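You operate a simulated robot arm through the tools that you are given. There is no shell and no other tool. Be economical: measure what you need, move in short steps, check, and stop when the job is done.

You run a simulated robot arm. Do the job below in one go: nothing can be reset, and whatever is moved stays where it is left.

JOB
Fold the opened quarter-yard cloth and put it in the drawer.
Fine: use both flaps and lay them flat again; shut the drawer.

Only the result counts: the job must be done as asked and must still hold three seconds after the hand-in. Knocking over, shifting, dropping, spilling or breaking anything else fails it. Flat cloth is picked up by pressing the open fingertips on it (5 to 10 N) and closing them slowly along it; thin cloth reads only 2 to 8 mm in the jaws.

ROBOT AND FRAMES
A 7-joint arm with a two-finger parallel gripper, fixed in place. Base frame: the origin is at the foot of the arm, x ahead of it, y to its left, z up. Lengths are in mm, angles in rad, forces in N, time in s.
With the tool pointing down near the work surface it reaches from about 320 to 780 mm from the base axis. Its first joint turns from -2.897 to 2.897 rad. Payload 3.91 kg.
The tool frame sits at the grasp point between the pads (the TCP): z along the fingers, y along the line on which they close. The tips reach 30 mm beyond it. The gripper opens to 110 mm. The fingers are 20 mm wide and 10 mm thick; the gripper's body (48 by 112 mm) begins 55 mm behind the TCP.
Orientation is that of the tool frame in the base frame, as a unit quaternion [w, x, y, z]. With the fingers straight down and closing along the base's y, the tool's x points along the base's -x, its y along +y and its z along -z.

CONTROLS
- The arm moves only by the tool arm_command. Its argument "motion" is a list of rows, each an object (a shift or turn left out is 0, a gripper value left out holds the last) with "delta_pos": the shift along the tool's x, y, z in mm, a list of three; "angular": the turn, a rotation vector about the tool's x, y, z in rad, a list of three; "claw": the gripper command, from -1 (shut) to 1 (fully open), values between in proportion. In form: [{"delta_pos": [tx, ty, tz], "angular": [ax, ay, az], "claw": claw}, ...]. A call has 1 to 12 rows; each row is the pose to reach, as a shift and turn from the pose commanded when the call began, along the tool's axes at that moment. Rows are played at 5 a second. More than 50 mm and 0.15 rad between two rows, or a gripper value outside its range, and nothing of the call is played. Where a pose cannot be reached the arm comes as near as it can. A force on the tool above 40 N (or 10 N above the force at the start of the call, whichever is more), or a blocked arm, ends the call early, and 0.2 s more pass. The fingers move at their own pace (about 153 mm/s each) and stop on an object; they squeeze with about 45 N. The grip force told is the motor's: it shows also when the fingers shut on nothing. Time passes only in rows, and 0.2 s behind the last, so rows that repeat a pose let the fingers close. It gives the time, the measured TCP pose, the force on the tool (base axes), the opening and the grip force at its end, in the units of the frame above (readings bear some noise).
- Cameras (640 x 400 px; columns grow to the right, rows downward): "scene" is fixed at [48.5, 649.7, 1763]; the picture's right is [-0.96, -0.28, 0.00], its down [-0.16, 0.55, -0.82] and it looks along [0.23, -0.79, -0.57] (base axes); focal length 333 px, centre (320, 200). "wrist" rides on the gripper at [77, 7, -115] in the tool frame; the picture's right is [-0.09, 1.00, 0.00], its down [-0.80, -0.07, -0.59] and it looks along [-0.59, -0.05, 0.80] (tool axes); focal length 270 px, centre (320, 200). There is no depth. A picture from a camera that has moved, and an enlarged one, comes with that camera's place and axes in the base frame and with its lens.
- get_image(camera): a new picture of that camera. No time passes.
- lift_body(by): slides the trunk up (or, below 0, down) by that many mm; the arm rides with it, the base frame stays. It gives what a move gives, with no picture.
- zoom(camera, box): a new picture of the part [left, top, right, bottom] of that camera's present view, enlarged. No time passes.
- sign_off(): hands the job in; it is judged then, once.

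Go step by step. Nothing tells you positions but the pictures and the camera data: compare them with the known pose of the tool, close in by small moves and look again before you grip or let go. The budget is 120 turns and 76 pictures, counting those below and the enlarged ones. Unless the task says otherwise, let go and move clear before handing in, and close with one line.

The tools are called as a command line: name --argument value ..., lists and objects as JSON in quotes. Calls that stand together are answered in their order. arm_command: Moves the arm, as the interface text tells. Its arguments: {"type":"object","properties":{"motion":{"type":"array"}},"required":["motion"]} The other tools are called the same way: lift_body (by) slides the trunk up or down; get_image (camera) takes a picture; zoom (camera, box) takes an enlarged picture of a part of a camera's view; sign_off () hands the job in.

At the start:

```text
time_s: 0.0
eef_pos: [275.3, -295.2, 1349.6]
orientation: [0.0, 0.001, 1.0, 0.0]
wrist_force: [-0.2, 0.7, 0.4]
gripper_width: 110.0
grip_force: 0.1
trunk travel left (down, up): [-575.0, 35.0]
```

scene: 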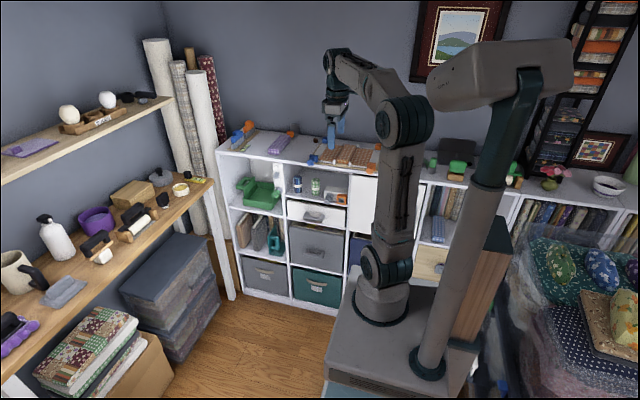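
wrist: 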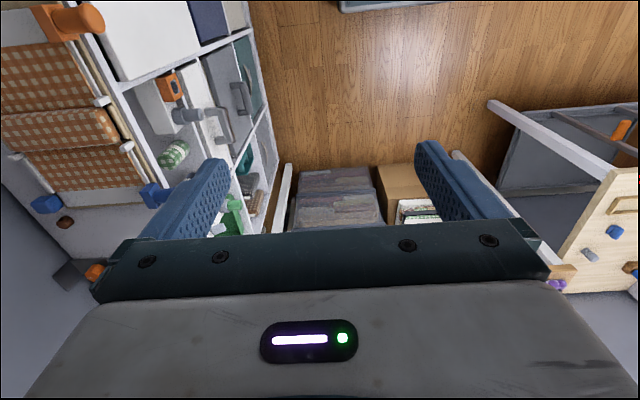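

I see a white shelf with a checked cloth on its top next to the gripper, and drawers below. I'll enlarge those parts first.

zoom --camera "scene" --box '[200, 110, 440, 260]'

zoom --camera "wrist" --box '[0, 0, 320, 200]'

zoom --camera "scene" --box '[280, 130, 400, 205]'

```text
2.67 times, centred on (320, 185) of scene
camera zoom: at [48.5, 649.7, 1763.0], right [-0.96, -0.28, 0.0], down [-0.16, 0.55, -0.82], along [0.23, -0.79, -0.57], focal length 887 px, centre (320, 240)
```

zoom: 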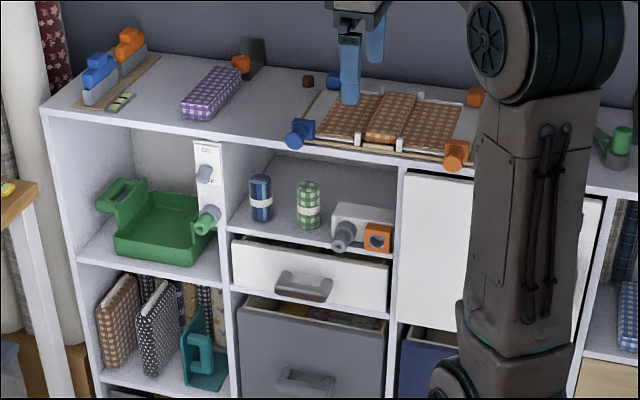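

```text
2.00 times, centred on (160, 100) of wrist
camera zoom: at [198.2, -287.5, 1463.1], right [0.09, 1.0, 0.0], down [0.8, -0.07, 0.59], along [0.59, -0.05, -0.8], focal length 541 px, centre (640, 400)
```

zoom: 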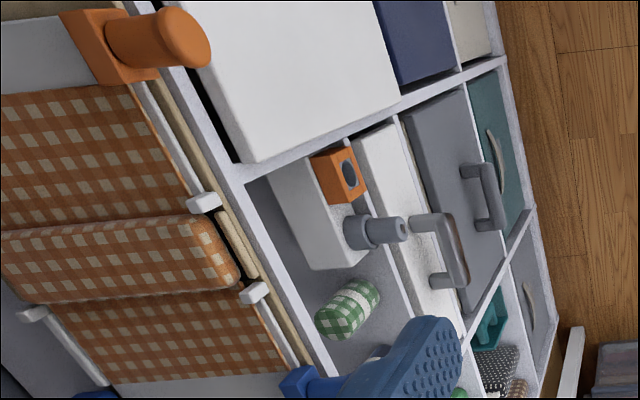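

```text
5.33 times, centred on (340, 168) of scene
camera zoom: at [48.5, 649.7, 1763.0], right [-0.96, -0.28, 0.0], down [-0.16, 0.55, -0.82], along [0.23, -0.79, -0.57], focal length 1774 px, centre (213, 373)
```

zoom: 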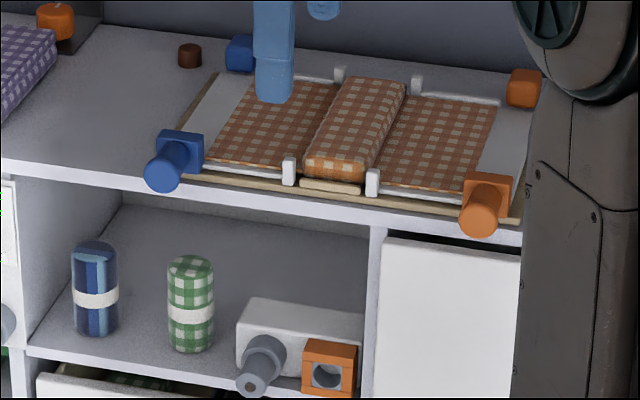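

The cloth lies on a folding board on the shelf top, with a blue-knobbed flap at about x 448 and an orange-knobbed one at about x 188. The top is at about z 1050 and the white drawer is below. I'll turn the gripper so the wrist camera faces the shelf.

arm_command --motion '[{"delta_pos": [-4, -12, 0], "angular": [0, 0, 0.143]}, {"delta_pos": [-8, -24, 0], "angular": [0, 0, 0.286]}, {"delta_pos": [-12, -36, 0], "angular": [0, 0, 0.429]}, {"delta_pos": [-16, -48, 0], "angular": [0, 0, 0.571]}, {"delta_pos": [-20, -60, 0], "angular": [0, 0, 0.714]}, {"delta_pos": [-24, -72, 0], "angular": [0, 0, 0.857]}, {"delta_pos": [-28, -84, 0], "angular": [0, 0, 1.0]}, {"delta_pos": [-32, -96, 0], "angular": [0, 0, 1.143]}, {"delta_pos": [-36, -108, 0], "angular": [0, 0, 1.285]}, {"delta_pos": [-40, -120, 0], "angular": [0, 0, 1.428]}, {"delta_pos": [-40, -135, 0], "angular": [0, 0, 1.571]}]'

get_image --camera "wrist"

get_image --camera "scene"

```text
time_s: 2.4
eef_pos: [315.0, -430.8, 1347.5]
orientation: [0.001, 0.708, 0.706, 0.0]
wrist_force: [0.5, -0.1, -0.1]
gripper_width: 110.2
grip_force: 0.0
trunk travel left (down, up): [-575.0, 35.0]
```

```text
70 pictures are left
camera wrist: at [322.0, -353.2, 1462.2], right [1.0, -0.09, 0.0], down [-0.07, -0.8, 0.59], along [-0.05, -0.59, -0.8], focal length 270 px, centre (320, 200)
```

wrist: 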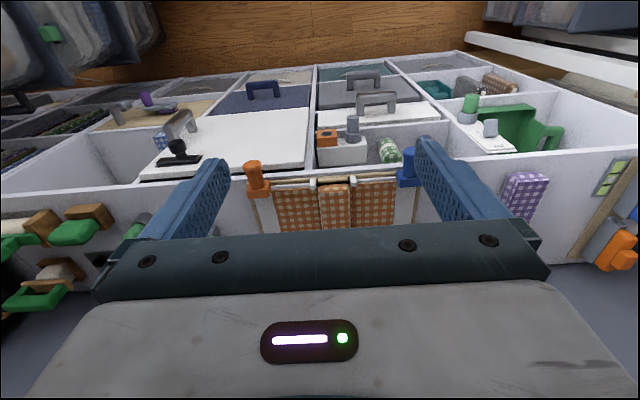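

```text
69 pictures are left
```

scene: 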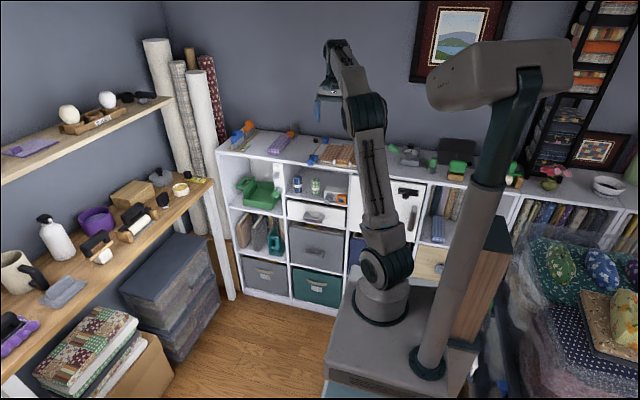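

The picture is upside down, with the shelf front towards its top. I'll zoom in on the board and the drawer.

zoom --camera "wrist" --box '[230, 140, 430, 240]'

zoom --camera "wrist" --box '[290, 50, 450, 170]'

zoom --camera "scene" --box '[280, 130, 400, 205]'

zoom --camera "scene" --box '[275, 175, 395, 250]'

```text
3.20 times, centred on (330, 190) of wrist
camera zoom: at [322.0, -353.2, 1462.2], right [1.0, -0.09, 0.0], down [-0.07, -0.8, 0.59], along [-0.05, -0.59, -0.8], focal length 865 px, centre (288, 232)
```

zoom: 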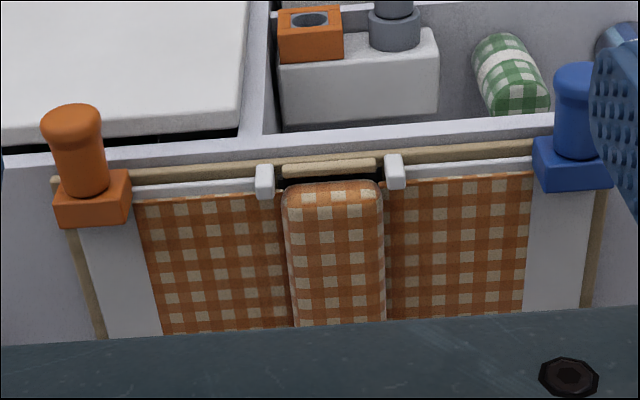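

```text
3.33 times, centred on (370, 110) of wrist
camera zoom: at [322.0, -353.2, 1462.2], right [1.0, -0.09, 0.0], down [-0.07, -0.8, 0.59], along [-0.05, -0.59, -0.8], focal length 901 px, centre (153, 500)
```

zoom: 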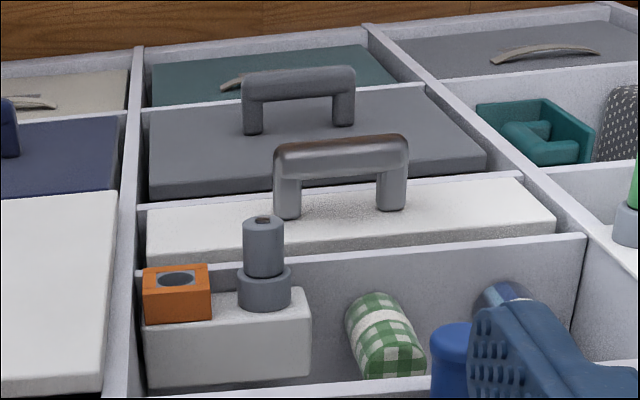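

```text
5.33 times, centred on (340, 168) of scene
camera zoom: at [48.5, 649.7, 1763.0], right [-0.96, -0.28, 0.0], down [-0.16, 0.55, -0.82], along [0.23, -0.79, -0.57], focal length 1774 px, centre (213, 373)
```

zoom: 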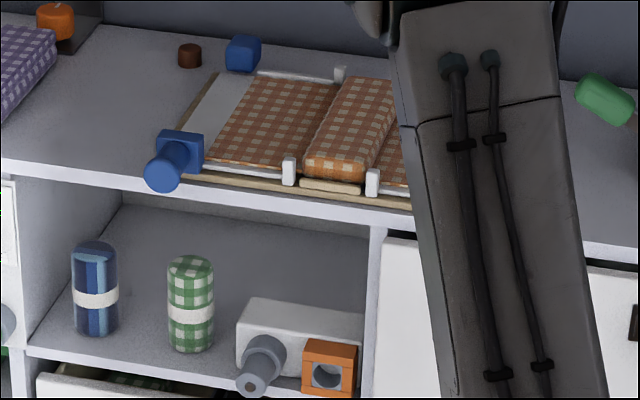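

```text
5.33 times, centred on (335, 212) of scene
camera zoom: at [48.5, 649.7, 1763.0], right [-0.96, -0.28, 0.0], down [-0.16, 0.55, -0.82], along [0.23, -0.79, -0.57], focal length 1774 px, centre (240, 133)
```

zoom: 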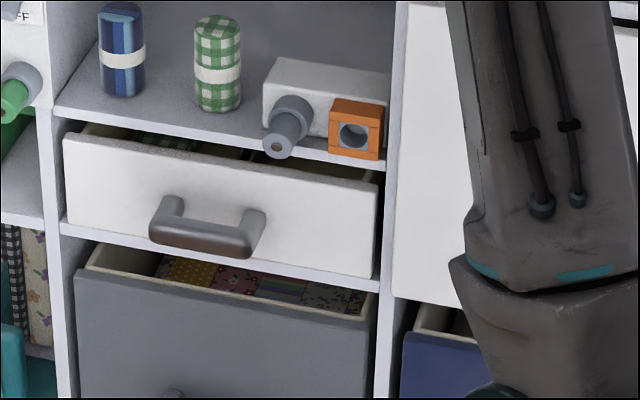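

The blue knob spans about y -602 to -556 at x 452, and the orange one is at x 191. The hinges are at about x 358 and 288. I'll move above the blue knob and look again.

arm_command --motion '[{"delta_pos": [-23, 23, 30]}, {"delta_pos": [-46, 45, 60]}, {"delta_pos": [-69, 68, 90]}, {"delta_pos": [-92, 90, 120]}, {"delta_pos": [-115, 113, 150]}, {"delta_pos": [-128, 126, 180]}, {"delta_pos": [-139, 136, 207]}]'

get_image --camera "wrist"

zoom --camera "scene" --box '[260, 110, 420, 210]'

```text
time_s: 4.0
eef_pos: [453.9, -569.9, 1139.1]
orientation: [0.0, 0.707, 0.707, 0.0]
wrist_force: [-0.7, -0.1, -0.8]
gripper_width: 110.0
grip_force: 0.0
trunk travel left (down, up): [-575.0, 35.0]
```

```text
64 pictures are left
camera wrist: at [459.7, -492.6, 1253.3], right [1.0, -0.09, 0.0], down [-0.07, -0.8, 0.59], along [-0.05, -0.59, -0.8], focal length 270 px, centre (320, 200)
```

wrist: 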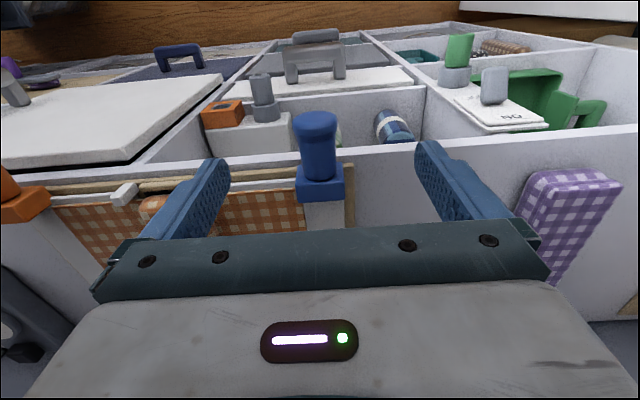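

```text
4.00 times, centred on (340, 160) of scene
camera zoom: at [48.5, 649.7, 1763.0], right [-0.96, -0.28, 0.0], down [-0.16, 0.55, -0.82], along [0.23, -0.79, -0.57], focal length 1330 px, centre (240, 360)
```

zoom: 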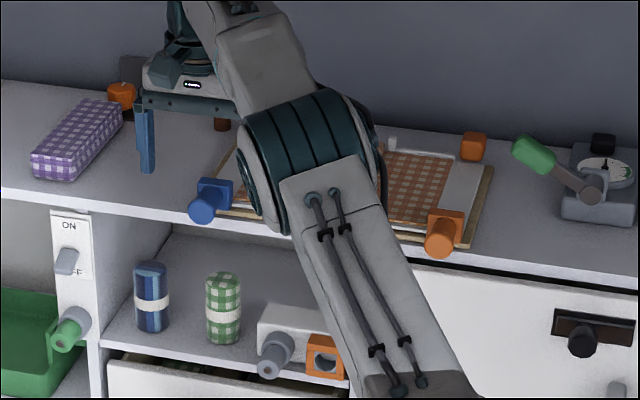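

The knob axis triangulates to about x 451, z 1063. I'll descend around it in front of the shelf edge and close.

arm_command --motion '[{"delta_pos": [-4, -2, 35]}, {"delta_pos": [-4, -2, 72]}, {"delta_pos": [-4, -2, 72], "claw": -0.3}, {"delta_pos": [-4, -2, 72], "claw": -0.6}, {"delta_pos": [-4, -2, 72], "claw": -1}, {"delta_pos": [-4, -2, 72], "claw": -1}]'

zoom --camera "wrist" --box '[200, 90, 440, 240]'

zoom --camera "scene" --box '[260, 110, 420, 210]'

```text
time_s: 5.4
eef_pos: [449.6, -572.3, 1069.8]
orientation: [0.0, 0.707, 0.707, 0.0]
wrist_force: [-4.9, 1.7, -0.2]
gripper_width: 26.1
grip_force: 45.4
trunk travel left (down, up): [-575.0, 35.0]
```

```text
2.67 times, centred on (320, 165) of wrist
camera zoom: at [457.1, -495.2, 1183.7], right [1.0, -0.09, 0.0], down [-0.07, -0.8, 0.59], along [-0.05, -0.59, -0.8], focal length 721 px, centre (320, 293)
```

zoom: 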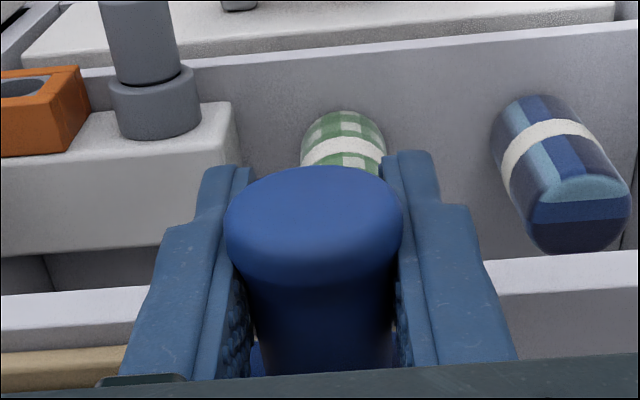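

```text
4.00 times, centred on (340, 160) of scene
camera zoom: at [48.5, 649.7, 1763.0], right [-0.96, -0.28, 0.0], down [-0.16, 0.55, -0.82], along [0.23, -0.79, -0.57], focal length 1330 px, centre (240, 360)
```

zoom: 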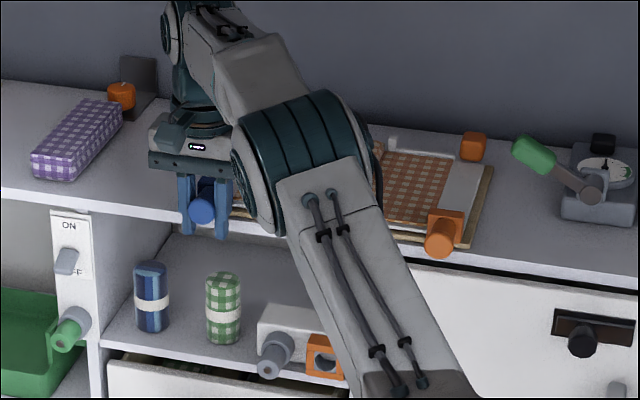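

The knob is held at 26 mm. I'll start lifting it along an arc about the hinge, watching the force.

arm_command --motion '[{"delta_pos": [0, -1.4, -16.1]}, {"delta_pos": [0, -5.6, -31.8]}, {"delta_pos": [0, -12.5, -46.5]}, {"delta_pos": [0, -21.8, -59.8]}]'

zoom --camera "scene" --box '[260, 110, 420, 210]'

zoom --camera "wrist" --box '[120, 90, 440, 240]'

```text
time_s: 6.4
eef_pos: [427.7, -572.6, 1130.6]
orientation: [0.001, 0.707, 0.707, -0.001]
wrist_force: [5.6, -5.1, 4.0]
gripper_width: 26.1
grip_force: 45.6
trunk travel left (down, up): [-575.0, 35.0]
```

```text
4.00 times, centred on (340, 160) of scene
camera zoom: at [48.5, 649.7, 1763.0], right [-0.96, -0.28, 0.0], down [-0.16, 0.55, -0.82], along [0.23, -0.79, -0.57], focal length 1330 px, centre (240, 360)
```

zoom: 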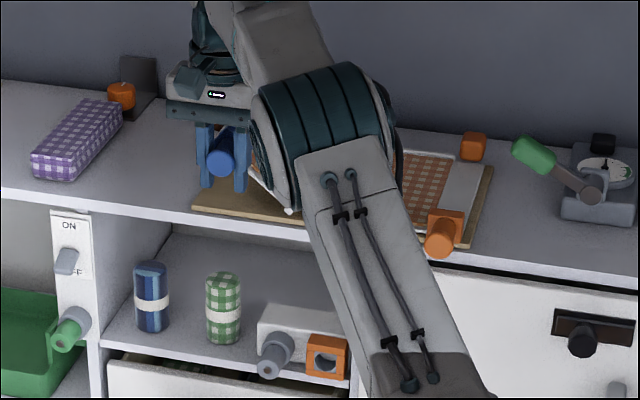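

```text
2.00 times, centred on (280, 165) of wrist
camera zoom: at [434.9, -494.8, 1244.4], right [1.0, -0.09, 0.0], down [-0.07, -0.8, 0.6], along [-0.05, -0.59, -0.8], focal length 541 px, centre (400, 270)
```

zoom: 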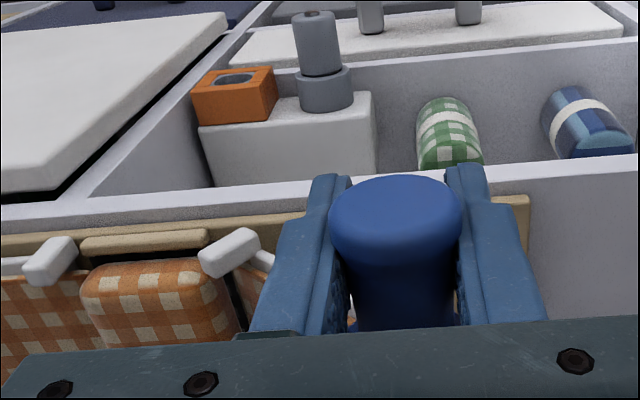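

The flap follows with little force. I'll continue the arc over to about 140 degrees.

arm_command --motion '[{"delta_pos": [0, -11.5, -11.4]}, {"delta_pos": [0, -24.7, -20.7]}, {"delta_pos": [0, -39.4, -27.6]}, {"delta_pos": [0, -55.1, -31.8]}, {"delta_pos": [0, -71.2, -33.2]}, {"delta_pos": [0, -87.4, -31.8]}, {"delta_pos": [0, -103, -27.6]}, {"delta_pos": [0, -117.7, -20.7]}, {"delta_pos": [0, -131, -11.4]}, {"delta_pos": [0, -142.5, 0]}]'

get_image --camera "wrist"

zoom --camera "scene" --box '[260, 110, 420, 210]'

```text
time_s: 8.6
eef_pos: [278.9, -571.6, 1131.7]
orientation: [0.0, 0.708, 0.706, 0.0]
wrist_force: [-23.0, -4.3, 18.2]
gripper_width: 26.2
grip_force: 45.2
trunk travel left (down, up): [-575.0, 35.0]
```

```text
58 pictures are left
camera wrist: at [286.4, -494.4, 1245.3], right [1.0, -0.09, 0.0], down [-0.07, -0.8, 0.59], along [-0.05, -0.59, -0.8], focal length 270 px, centre (320, 200)
```

wrist: 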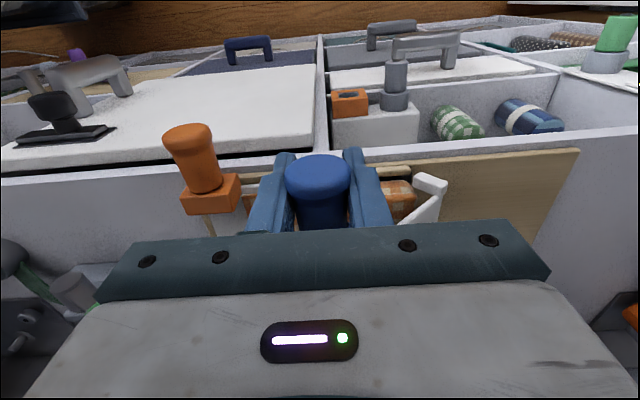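

```text
4.00 times, centred on (340, 160) of scene
camera zoom: at [48.5, 649.7, 1763.0], right [-0.96, -0.28, 0.0], down [-0.16, 0.55, -0.82], along [0.23, -0.79, -0.57], focal length 1330 px, centre (240, 360)
```

zoom: 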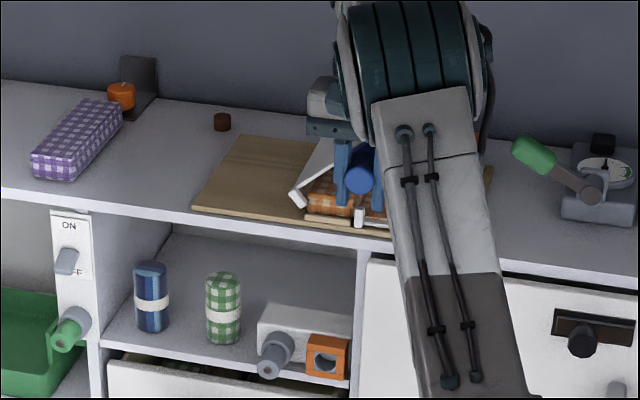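

The flap is past 140 degrees; the radius is a little larger, about 97. I'll carry it on towards 175 degrees.

arm_command --motion '[{"delta_pos": [0, -11, 2]}, {"delta_pos": [0, -16.7, 11.3]}, {"delta_pos": [0, -23.9, 26.6]}, {"delta_pos": [0, -27, 35]}, {"delta_pos": [0, -28.2, 43]}]'

zoom --camera "scene" --box '[280, 130, 400, 205]'

zoom --camera "wrist" --box '[160, 90, 480, 240]'

```text
time_s: 9.5
eef_pos: [270.3, -571.0, 1108.9]
orientation: [0.009, 0.705, 0.709, 0.002]
wrist_force: [10.3, 8.8, 10.3]
gripper_width: 25.5
grip_force: 45.1
trunk travel left (down, up): [-575.0, 35.0]
stopped in row 4: the force on the tool passed its limit (the readings are from after the stop); the commanded pose is now the measured one
```

```text
5.33 times, centred on (340, 168) of scene
camera zoom: at [48.5, 649.7, 1763.0], right [-0.96, -0.28, 0.0], down [-0.16, 0.55, -0.82], along [0.23, -0.79, -0.57], focal length 1774 px, centre (213, 373)
```

zoom: 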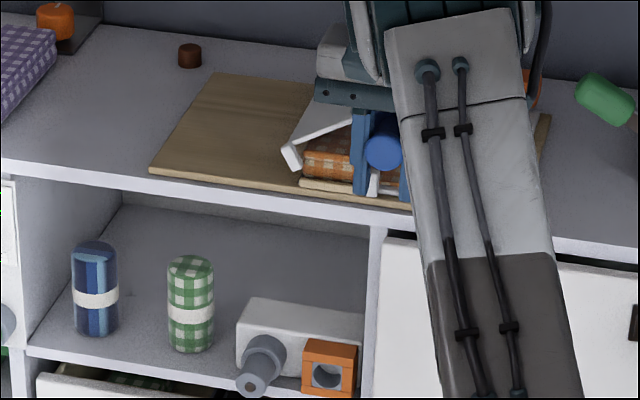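

```text
2.00 times, centred on (320, 165) of wrist
camera zoom: at [274.0, -492.6, 1222.5], right [1.0, -0.08, 0.02], down [-0.08, -0.8, 0.6], along [-0.04, -0.6, -0.8], focal length 541 px, centre (320, 270)
```

zoom: 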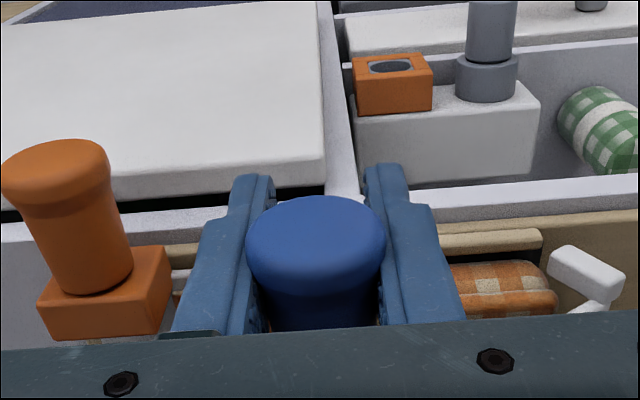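

It stopped at about 155 degrees, maybe resting on the cloth stack. I'll press gently further along the tangent to find out.

arm_command --motion '[{"delta_pos": [0, -1.2, 2.7]}, {"delta_pos": [0, -2.5, 5.4]}, {"delta_pos": [0, -3.5, 8]}]'

zoom --camera "scene" --box '[310, 145, 370, 182]'

```text
time_s: 10.0
eef_pos: [269.7, -572.5, 1108.7]
orientation: [0.014, 0.706, 0.708, 0.003]
wrist_force: [17.3, 15.5, 12.2]
gripper_width: 25.6
grip_force: 45.5
trunk travel left (down, up): [-575.0, 35.0]
stopped in row 2: the force on the tool passed its limit (the readings are from after the stop); the commanded pose is now the measured one
```

```text
10.67 times, centred on (340, 164) of scene
camera zoom: at [48.5, 649.7, 1763.0], right [-0.96, -0.28, 0.0], down [-0.16, 0.55, -0.82], along [0.23, -0.79, -0.57], focal length 3547 px, centre (107, 589)
```

zoom: 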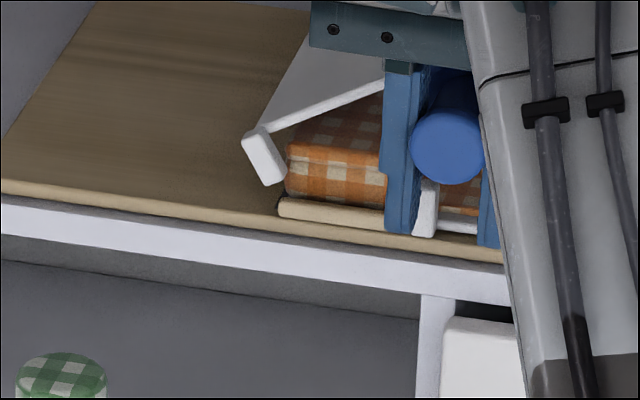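

The flap is resting on the stack at about 150 degrees, so this fold is over. I'll bring it back along the arc to flat and inspect the cloth.

arm_command --motion '[{"delta_pos": [0, 8.8, -23.3], "angular": [0.024, 0.016, 0.003]}, {"delta_pos": [0, 34.7, -43.5], "angular": [0.024, 0.016, 0.003]}, {"delta_pos": [0, 50, -50.4], "angular": [0.024, 0.016, 0.003]}, {"delta_pos": [0, 66.5, -54.4], "angular": [0.024, 0.016, 0.003]}, {"delta_pos": [0, 83, -55.3], "angular": [0.024, 0.016, 0.003]}, {"delta_pos": [0, 100, -53.6], "angular": [0.024, 0.016, 0.003]}, {"delta_pos": [0, 117, -49.5], "angular": [0.024, 0.016, 0.003]}, {"delta_pos": [0, 131.5, -41.2], "angular": [0.024, 0.016, 0.003]}, {"delta_pos": [0, 157.5, -19], "angular": [0.024, 0.016, 0.003]}, {"delta_pos": [0, 174.1, 10.5], "angular": [0.024, 0.016, 0.003]}, {"delta_pos": [0, 178.5, 26.8], "angular": [0.024, 0.016, 0.003]}, {"delta_pos": [0, 180, 40], "angular": [0.024, 0.016, 0.003]}]'

zoom --camera "scene" --box '[280, 130, 400, 205]'

zoom --camera "wrist" --box '[40, 90, 400, 240]'

```text
time_s: 12.6
eef_pos: [450.7, -577.0, 1069.0]
orientation: [-0.002, 0.708, 0.707, -0.002]
wrist_force: [25.4, -3.1, 0.7]
gripper_width: 25.3
grip_force: 44.9
trunk travel left (down, up): [-575.0, 35.0]
```

```text
5.33 times, centred on (340, 168) of scene
camera zoom: at [48.5, 649.7, 1763.0], right [-0.96, -0.28, 0.0], down [-0.16, 0.55, -0.82], along [0.23, -0.79, -0.57], focal length 1774 px, centre (213, 373)
```

zoom: 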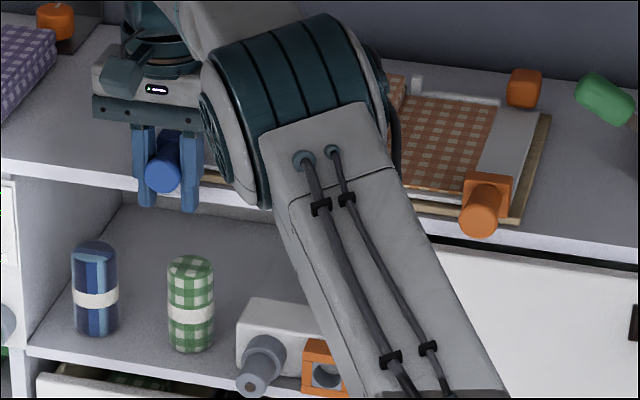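

```text
1.78 times, centred on (220, 165) of wrist
camera zoom: at [457.6, -498.6, 1181.8], right [1.0, -0.09, -0.01], down [-0.07, -0.8, 0.59], along [-0.06, -0.59, -0.8], focal length 480 px, centre (498, 262)
```

zoom: 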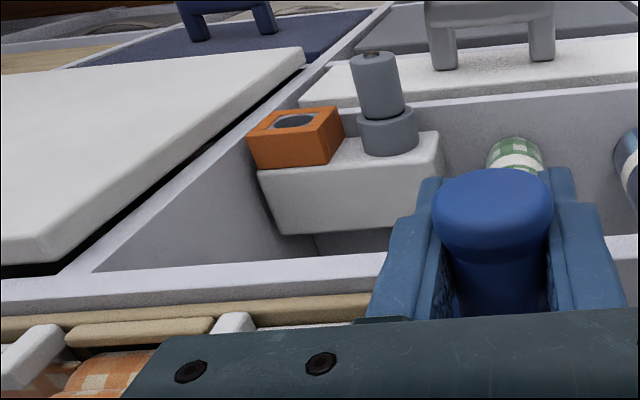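

The flap looks flat again. I'll let go gently, rise and look.

arm_command --motion '[{"delta_pos": [0, 0, 0], "claw": 0}, {"delta_pos": [0, 0, 0], "claw": 0.1}, {"delta_pos": [4, 0, -40]}, {"delta_pos": [4, -15, -80]}, {"delta_pos": [30, -40, -120]}, {"delta_pos": [60, -70, -150]}]'

zoom --camera "scene" --box '[280, 130, 400, 205]'

get_image --camera "wrist"

```text
refused: row 5 steps farther than a row can; nothing moved
```

```text
5.33 times, centred on (340, 168) of scene
camera zoom: at [48.5, 649.7, 1763.0], right [-0.96, -0.28, 0.0], down [-0.16, 0.55, -0.82], along [0.23, -0.79, -0.57], focal length 1774 px, centre (213, 373)
```

zoom: 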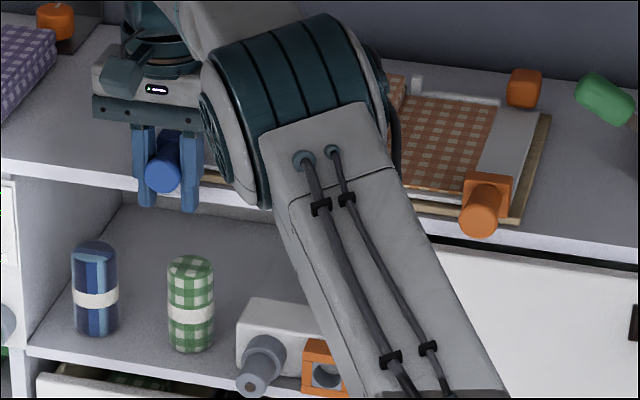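

```text
50 pictures are left
camera wrist: at [457.6, -498.6, 1181.8], right [1.0, -0.09, -0.01], down [-0.07, -0.8, 0.59], along [-0.06, -0.59, -0.8], focal length 270 px, centre (320, 200)
```

wrist: 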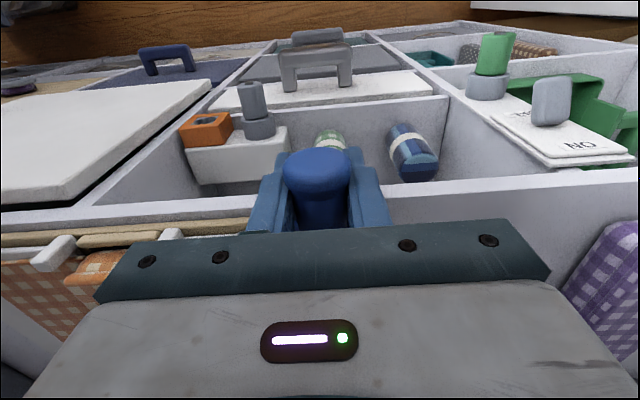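

That call was refused for step size, so I'll repeat it with smaller steps, ending in a central viewing spot.

arm_command --motion '[{"delta_pos": [0, 0, 0], "claw": 0}, {"delta_pos": [0, 0, 0], "claw": 0.1}, {"delta_pos": [3, 0, -40]}, {"delta_pos": [3, -10, -80]}, {"delta_pos": [20, -40, -110]}, {"delta_pos": [35, -75, -130]}, {"delta_pos": [45, -110, -150]}, {"delta_pos": [55, -145, -160]}]'

get_image --camera "wrist"

zoom --camera "scene" --box '[280, 130, 400, 205]'

```text
time_s: 14.4
eef_pos: [298.8, -521.5, 1232.9]
orientation: [-0.001, 0.709, 0.705, -0.002]
wrist_force: [-0.7, -0.1, 0.2]
gripper_width: 60.7
grip_force: 0.1
trunk travel left (down, up): [-575.0, 35.0]
```

```text
49 pictures are left
camera wrist: at [305.1, -444.4, 1345.6], right [1.0, -0.09, 0.0], down [-0.07, -0.8, 0.6], along [-0.06, -0.59, -0.8], focal length 270 px, centre (320, 200)
```

wrist: 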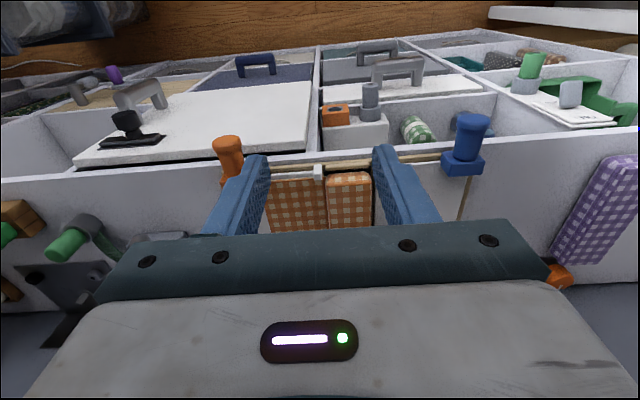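

```text
5.33 times, centred on (340, 168) of scene
camera zoom: at [48.5, 649.7, 1763.0], right [-0.96, -0.28, 0.0], down [-0.16, 0.55, -0.82], along [0.23, -0.79, -0.57], focal length 1774 px, centre (213, 373)
```

zoom: 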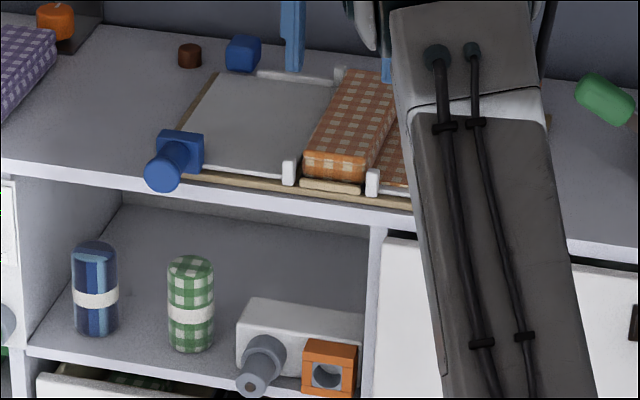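

The blue half is folded and its flap is flat again. Next is the orange knob at about (190, -574, 1063).

arm_command --motion '[{"delta_pos": [-15, -36, 20], "claw": 0.3}, {"delta_pos": [-30, -72, 40]}, {"delta_pos": [-45, -108, 60]}, {"delta_pos": [-51, -108, 100]}, {"delta_pos": [-51, -108, 135]}, {"delta_pos": [-51, -108, 164]}, {"delta_pos": [-51, -108, 164], "claw": -0.3}, {"delta_pos": [-51, -108, 164], "claw": -0.6}, {"delta_pos": [-51, -108, 164], "claw": -1}, {"delta_pos": [-51, -108, 164], "claw": -1}]'

get_image --camera "wrist"

```text
time_s: 16.6
eef_pos: [191.7, -571.8, 1066.3]
orientation: [-0.002, 0.709, 0.705, -0.002]
wrist_force: [0.1, 0.3, 0.0]
gripper_width: 25.9
grip_force: 44.9
trunk travel left (down, up): [-575.0, 35.0]
```

```text
47 pictures are left
camera wrist: at [199.7, -494.2, 1180.5], right [1.0, -0.09, -0.01], down [-0.07, -0.8, 0.6], along [-0.06, -0.59, -0.8], focal length 270 px, centre (320, 200)
```

wrist: 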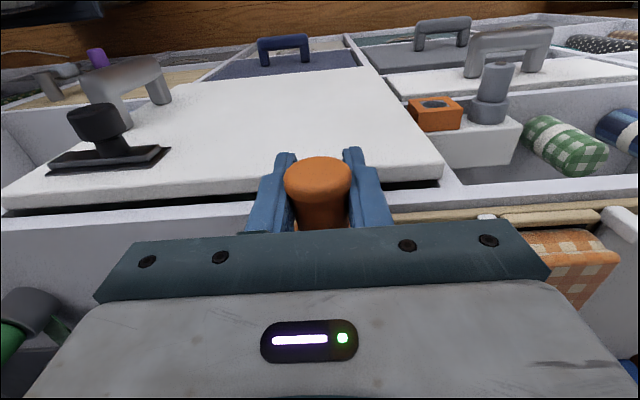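

Held at 26 mm. I'll run the mirrored arc to about 148 degrees.

arm_command --motion '[{"delta_pos": [0, 3.3, -25.1]}, {"delta_pos": [0, 13, -48.5]}, {"delta_pos": [0, 28.4, -68.6]}, {"delta_pos": [0, 48.5, -84]}, {"delta_pos": [0, 71.9, -93.7]}, {"delta_pos": [0, 97, -97]}, {"delta_pos": [0, 122.1, -93.7]}, {"delta_pos": [0, 145.5, -84]}, {"delta_pos": [0, 159.4, -74.3]}, {"delta_pos": [0, 171.3, -62.4]}, {"delta_pos": [0, 179.3, -51.4]}]'

zoom --camera "scene" --box '[280, 130, 400, 205]'

```text
time_s: 19.0
eef_pos: [369.8, -571.8, 1119.5]
orientation: [-0.002, 0.709, 0.706, -0.001]
wrist_force: [-8.0, 12.3, -5.7]
gripper_width: 26.1
grip_force: 45.2
trunk travel left (down, up): [-575.0, 35.0]
```

```text
5.33 times, centred on (340, 168) of scene
camera zoom: at [48.5, 649.7, 1763.0], right [-0.96, -0.28, 0.0], down [-0.16, 0.55, -0.82], along [0.23, -0.79, -0.57], focal length 1774 px, centre (213, 373)
```

zoom: 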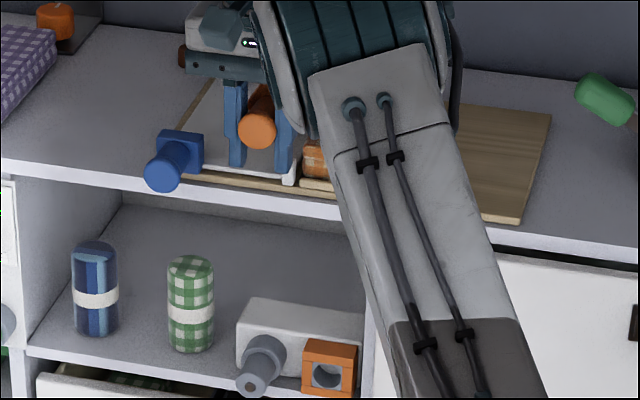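

At 147 degrees with small force; I'll push on until it rests on the stack.

arm_command --motion '[{"delta_pos": [0, 2.5, 4.5]}, {"delta_pos": [0, 5, 9.5]}, {"delta_pos": [0, 7.6, 15]}, {"delta_pos": [0, 8.5, 19]}]'

```text
time_s: 20.0
eef_pos: [372.9, -570.8, 1103.1]
orientation: [0.002, 0.709, 0.705, -0.004]
wrist_force: [-19.1, -2.5, 32.3]
gripper_width: 26.1
grip_force: 45.6
trunk travel left (down, up): [-575.0, 35.0]
```

It is resting on the stack. Now back along the arc to flat.

arm_command --motion '[{"delta_pos": [0, -11.3, -23.2]}, {"delta_pos": [0, -28.5, -41.9]}, {"delta_pos": [0, -49.8, -55.5]}, {"delta_pos": [0, -74, -63.1]}, {"delta_pos": [0, -99.3, -64.2]}, {"delta_pos": [0, -124, -58.8]}, {"delta_pos": [0, -146.4, -47.1]}, {"delta_pos": [0, -165.1, -30]}, {"delta_pos": [0, -178.7, -8.6]}, {"delta_pos": [0, -185.7, 12.2]}, {"delta_pos": [0, -187.8, 31]}]'

```text
time_s: 22.4
eef_pos: [192.5, -575.6, 1067.8]
orientation: [-0.001, 0.708, 0.706, -0.002]
wrist_force: [-0.4, -13.6, 0.5]
gripper_width: 25.2
grip_force: 45.0
trunk travel left (down, up): [-575.0, 35.0]
```

Back at the start. I'll release, rise and look.

arm_command --motion '[{"delta_pos": [0, 0, 0], "claw": 0}, {"delta_pos": [0, 0, 0], "claw": 0.1}, {"delta_pos": [3, 0, -40]}, {"delta_pos": [3, 10, -80]}, {"delta_pos": [20, 40, -110]}, {"delta_pos": [40, 70, -130]}, {"delta_pos": [70, 95, -150]}, {"delta_pos": [95, 115, -180]}]'

get_image --camera "wrist"

zoom --camera "scene" --box '[270, 130, 390, 205]'

```text
time_s: 24.2
eef_pos: [308.7, -476.0, 1249.6]
orientation: [-0.002, 0.708, 0.706, -0.002]
wrist_force: [0.1, -0.2, -0.8]
gripper_width: 60.6
grip_force: 0.2
trunk travel left (down, up): [-575.0, 35.0]
```

```text
45 pictures are left
camera wrist: at [315.8, -398.2, 1362.7], right [1.0, -0.09, -0.01], down [-0.07, -0.8, 0.6], along [-0.06, -0.59, -0.8], focal length 270 px, centre (320, 200)
```

wrist: 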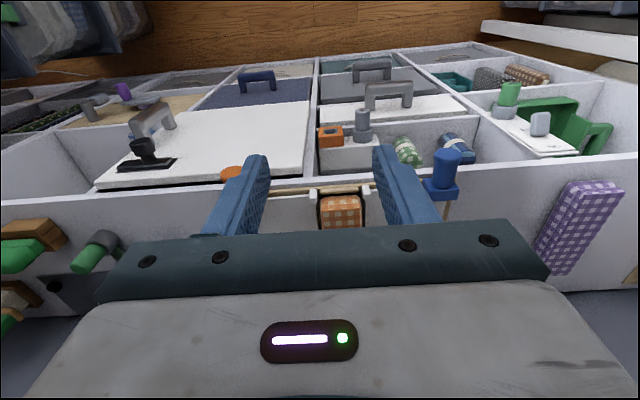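

```text
5.33 times, centred on (330, 168) of scene
camera zoom: at [48.5, 649.7, 1763.0], right [-0.96, -0.28, 0.0], down [-0.16, 0.55, -0.82], along [0.23, -0.79, -0.57], focal length 1774 px, centre (267, 373)
```

zoom: 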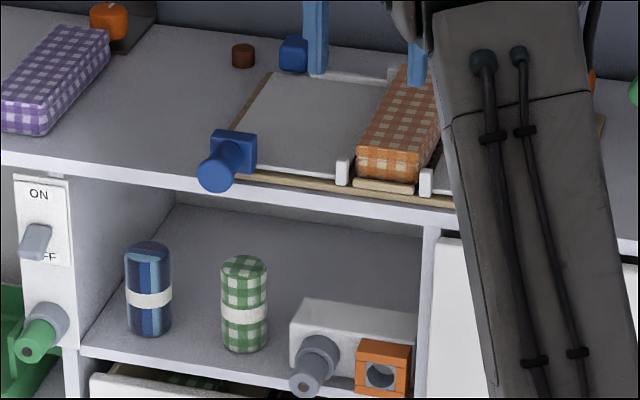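

The cloth is folded and both flaps are flat. The white drawer's handle should be near (440, -555, 770). I'll back off, turn the gripper so it closes along y, and lower the trunk.

arm_command --motion '[{"delta_pos": [10, 15, 0], "angular": [0, 0, -0.143], "claw": 0.1}, {"delta_pos": [20, 30, 0], "angular": [0, 0, -0.286]}, {"delta_pos": [30, 45, 0], "angular": [0, 0, -0.429]}, {"delta_pos": [40, 60, 0], "angular": [0, 0, -0.571]}, {"delta_pos": [50, 75, 0], "angular": [0, 0, -0.714]}, {"delta_pos": [60, 90, 0], "angular": [0, 0, -0.857]}, {"delta_pos": [60, 105, 0], "angular": [0, 0, -1.0]}, {"delta_pos": [60, 115, 0], "angular": [0, 0, -1.143]}, {"delta_pos": [60, 115, 0], "angular": [0, 0, -1.285]}, {"delta_pos": [60, 115, 0], "angular": [0, 0, -1.428]}, {"delta_pos": [60, 115, 0], "angular": [0, 0, -1.571]}]'

lift_body --by -300

get_image --camera "scene"

get_image --camera "wrist"

```text
time_s: 26.6
eef_pos: [424.3, -417.8, 1246.6]
orientation: [-0.003, 0.001, 1.0, 0.001]
wrist_force: [0.1, -0.2, 0.8]
gripper_width: 60.4
grip_force: 0.0
trunk travel left (down, up): [-575.0, 35.0]
```

```text
time_s: 29.6
eef_pos: [423.5, -417.5, 947.7]
orientation: [-0.003, 0.002, 1.0, 0.0]
wrist_force: [0.7, -0.4, 0.3]
gripper_width: 60.3
grip_force: 0.0
trunk travel left (down, up): [-275.0, 335.0]
```

```text
43 pictures are left
```

scene: 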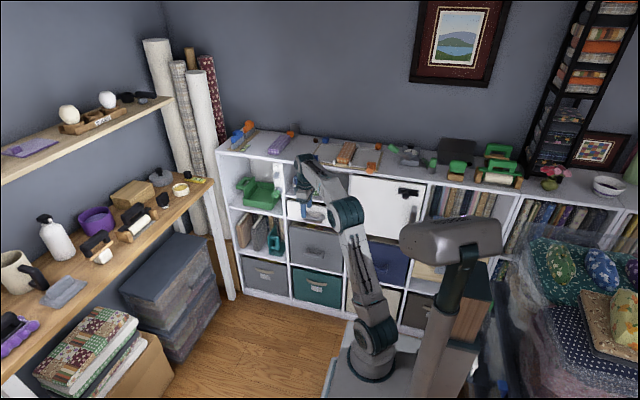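

```text
42 pictures are left
camera wrist: at [347.2, -409.5, 1061.7], right [0.09, 1.0, 0.0], down [0.8, -0.07, 0.59], along [0.59, -0.05, -0.81], focal length 270 px, centre (320, 200)
```

wrist: 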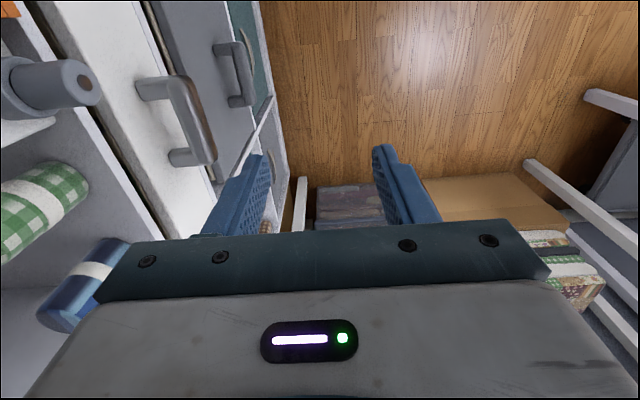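

The view confirms the bar at about x 400–487, y -556, z 773, with the drawer face at y about -595. A vertical hand would hit the shelf board above, so I'll tip the tool horizontal, pointing at the shelf, in front of the handle.

arm_command --motion '[{"delta_pos": [-2, -2, 15], "angular": [0.143, 0, 0]}, {"delta_pos": [-4, -4, 30], "angular": [0.286, 0, 0]}, {"delta_pos": [-6, -6, 45], "angular": [0.429, 0, 0]}, {"delta_pos": [-8, -8, 60], "angular": [0.571, 0, 0]}, {"delta_pos": [-10, -10, 75], "angular": [0.714, 0, 0]}, {"delta_pos": [-12, -12, 90], "angular": [0.857, 0, 0]}, {"delta_pos": [-14, -15, 105], "angular": [1.0, 0, 0]}, {"delta_pos": [-16, -18, 120], "angular": [1.143, 0, 0]}, {"delta_pos": [-17, -21, 135], "angular": [1.285, 0, 0]}, {"delta_pos": [-17, -25, 155], "angular": [1.428, 0, 0]}, {"delta_pos": [-17, -30, 175], "angular": [1.57, 0, 0]}]'

get_image --camera "wrist"

get_image --camera "scene"

```text
time_s: 32.0
eef_pos: [439.6, -447.8, 773.0]
orientation: [0.002, 0.001, -0.707, 0.708]
wrist_force: [-0.4, -0.1, 0.2]
gripper_width: 60.2
grip_force: 0.1
trunk travel left (down, up): [-275.0, 335.0]
```

```text
41 pictures are left
camera wrist: at [362.9, -331.1, 765.7], right [0.08, 0.0, -1.0], down [0.8, 0.59, 0.07], along [0.59, -0.81, 0.05], focal length 270 px, centre (320, 200)
```

wrist: 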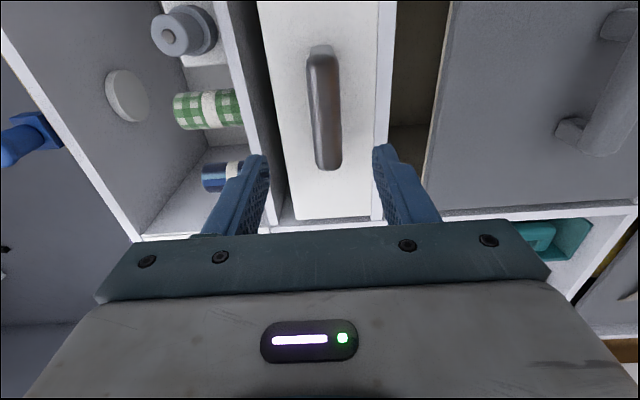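

```text
40 pictures are left
```

scene: 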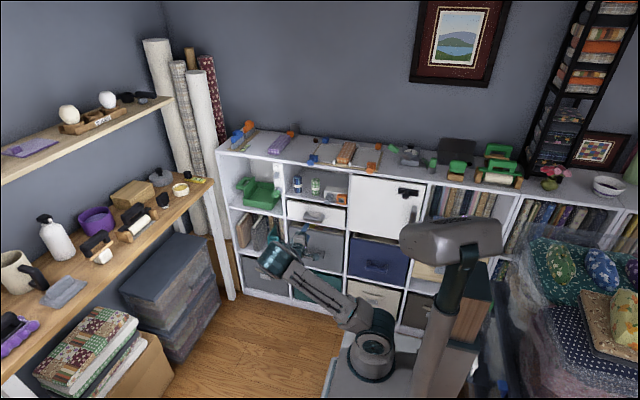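

The handle bar sits squarely between the fingers at z about 768. I'll advance 98 mm and grip.

arm_command --motion '[{"delta_pos": [0, 4, 40]}, {"delta_pos": [0, 4, 75]}, {"delta_pos": [0, 4, 98]}, {"delta_pos": [0, 4, 98], "claw": -0.5}, {"delta_pos": [0, 4, 98], "claw": -1}, {"delta_pos": [0, 4, 98], "claw": -1}]'

get_image --camera "wrist"

```text
time_s: 33.4
eef_pos: [438.7, -545.9, 769.2]
orientation: [0.002, 0.0, -0.707, 0.708]
wrist_force: [0.9, -2.7, 3.9]
gripper_width: 25.8
grip_force: 45.2
trunk travel left (down, up): [-275.0, 335.0]
```

```text
39 pictures are left
camera wrist: at [362.7, -430.2, 761.2], right [0.08, 0.0, -1.0], down [0.8, 0.59, 0.07], along [0.59, -0.81, 0.05], focal length 270 px, centre (320, 200)
```

wrist: 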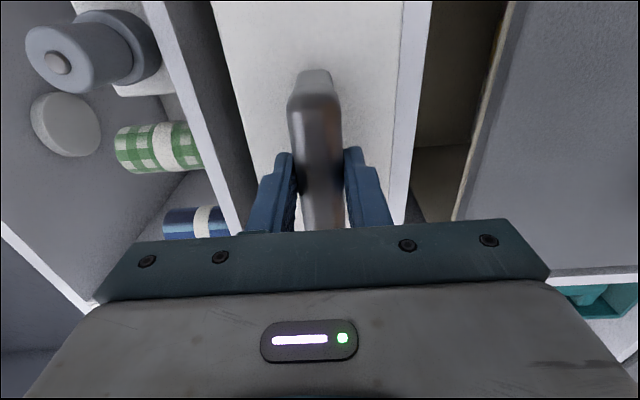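

Handle gripped at 26 mm. I'll pull it straight out, slowly, 60 mm first.

arm_command --motion '[{"delta_pos": [0, 0, -15]}, {"delta_pos": [0, 0, -30]}, {"delta_pos": [0, 0, -45]}, {"delta_pos": [0, 0, -60]}]'

zoom --camera "scene" --box '[240, 150, 400, 250]'

```text
time_s: 34.4
eef_pos: [438.8, -484.7, 769.0]
orientation: [0.003, 0.0, -0.707, 0.707]
wrist_force: [-4.5, 0.4, 9.4]
gripper_width: 25.7
grip_force: 44.9
trunk travel left (down, up): [-275.0, 335.0]
```

```text
4.00 times, centred on (320, 200) of scene
camera zoom: at [48.5, 649.7, 1763.0], right [-0.96, -0.28, 0.0], down [-0.16, 0.55, -0.82], along [0.23, -0.79, -0.57], focal length 1330 px, centre (320, 200)
```

zoom: 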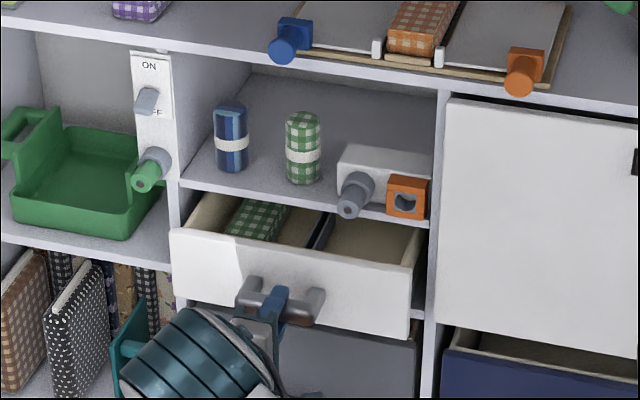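

The drawer opens; the far compartment holds a green cloth and the near one (lower x) is empty. I'll pull it a further 110 mm.

arm_command --motion '[{"delta_pos": [0, 0, -20]}, {"delta_pos": [0, 0, -40]}, {"delta_pos": [0, 0, -60]}, {"delta_pos": [0, 0, -80]}, {"delta_pos": [0, 0, -95]}, {"delta_pos": [0, 0, -110]}]'

zoom --camera "scene" --box '[240, 150, 400, 250]'

```text
time_s: 35.8
eef_pos: [440.0, -375.4, 769.6]
orientation: [0.003, -0.001, -0.707, 0.707]
wrist_force: [-11.6, -0.5, 2.7]
gripper_width: 25.7
grip_force: 45.5
trunk travel left (down, up): [-275.0, 335.0]
```

```text
4.00 times, centred on (320, 200) of scene
camera zoom: at [48.5, 649.7, 1763.0], right [-0.96, -0.28, 0.0], down [-0.16, 0.55, -0.82], along [0.23, -0.79, -0.57], focal length 1330 px, centre (320, 200)
```

zoom: 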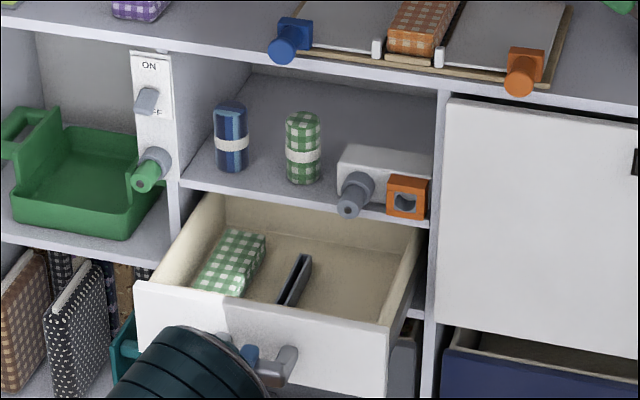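

The drawer is fully out. I'll release the handle, back off and rise, then tip the tool back to vertical.

arm_command --motion '[{"delta_pos": [0, 0, 0], "claw": 0}, {"delta_pos": [0, 0, 0], "claw": 0.1}, {"delta_pos": [0, 0, -25]}, {"delta_pos": [0, 0, -50]}, {"delta_pos": [0, -40, -50]}, {"delta_pos": [0, -80, -50]}, {"delta_pos": [0, -120, -50]}, {"delta_pos": [0, -160, -50]}]'

arm_command --motion '[{"delta_pos": [0, 0, 0], "angular": [-0.143, 0, 0]}, {"delta_pos": [0, 0, 0], "angular": [-0.286, 0, 0]}, {"delta_pos": [0, 0, 0], "angular": [-0.429, 0, 0]}, {"delta_pos": [0, 0, 0], "angular": [-0.571, 0, 0]}, {"delta_pos": [0, 0, 0], "angular": [-0.714, 0, 0]}, {"delta_pos": [0, 0, 0], "angular": [-0.857, 0, 0]}, {"delta_pos": [0, 0, 0], "angular": [-1.0, 0, 0]}, {"delta_pos": [0, 0, 0], "angular": [-1.143, 0, 0]}, {"delta_pos": [0, 0, 0], "angular": [-1.285, 0, 0]}, {"delta_pos": [0, 0, 0], "angular": [-1.428, 0, 0]}, {"delta_pos": [0, 0, 0], "angular": [-1.571, 0, 0]}]'

get_image --camera "scene"

```text
time_s: 37.6
eef_pos: [440.6, -325.9, 927.7]
orientation: [-0.004, 0.0, 0.708, -0.706]
wrist_force: [-0.4, -1.1, -0.4]
gripper_width: 60.4
grip_force: 0.0
trunk travel left (down, up): [-275.0, 335.0]
```

```text
time_s: 40.0
eef_pos: [440.1, -326.5, 929.1]
orientation: [-0.002, 0.001, 1.0, 0.002]
wrist_force: [0.2, -0.2, 0.4]
gripper_width: 60.3
grip_force: 0.1
trunk travel left (down, up): [-275.0, 335.0]
```

```text
36 pictures are left
```

scene: 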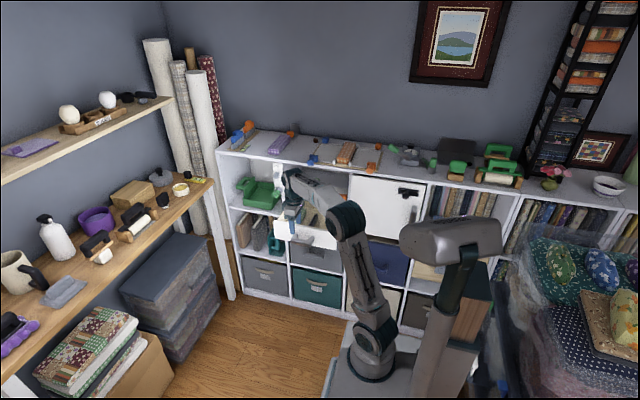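

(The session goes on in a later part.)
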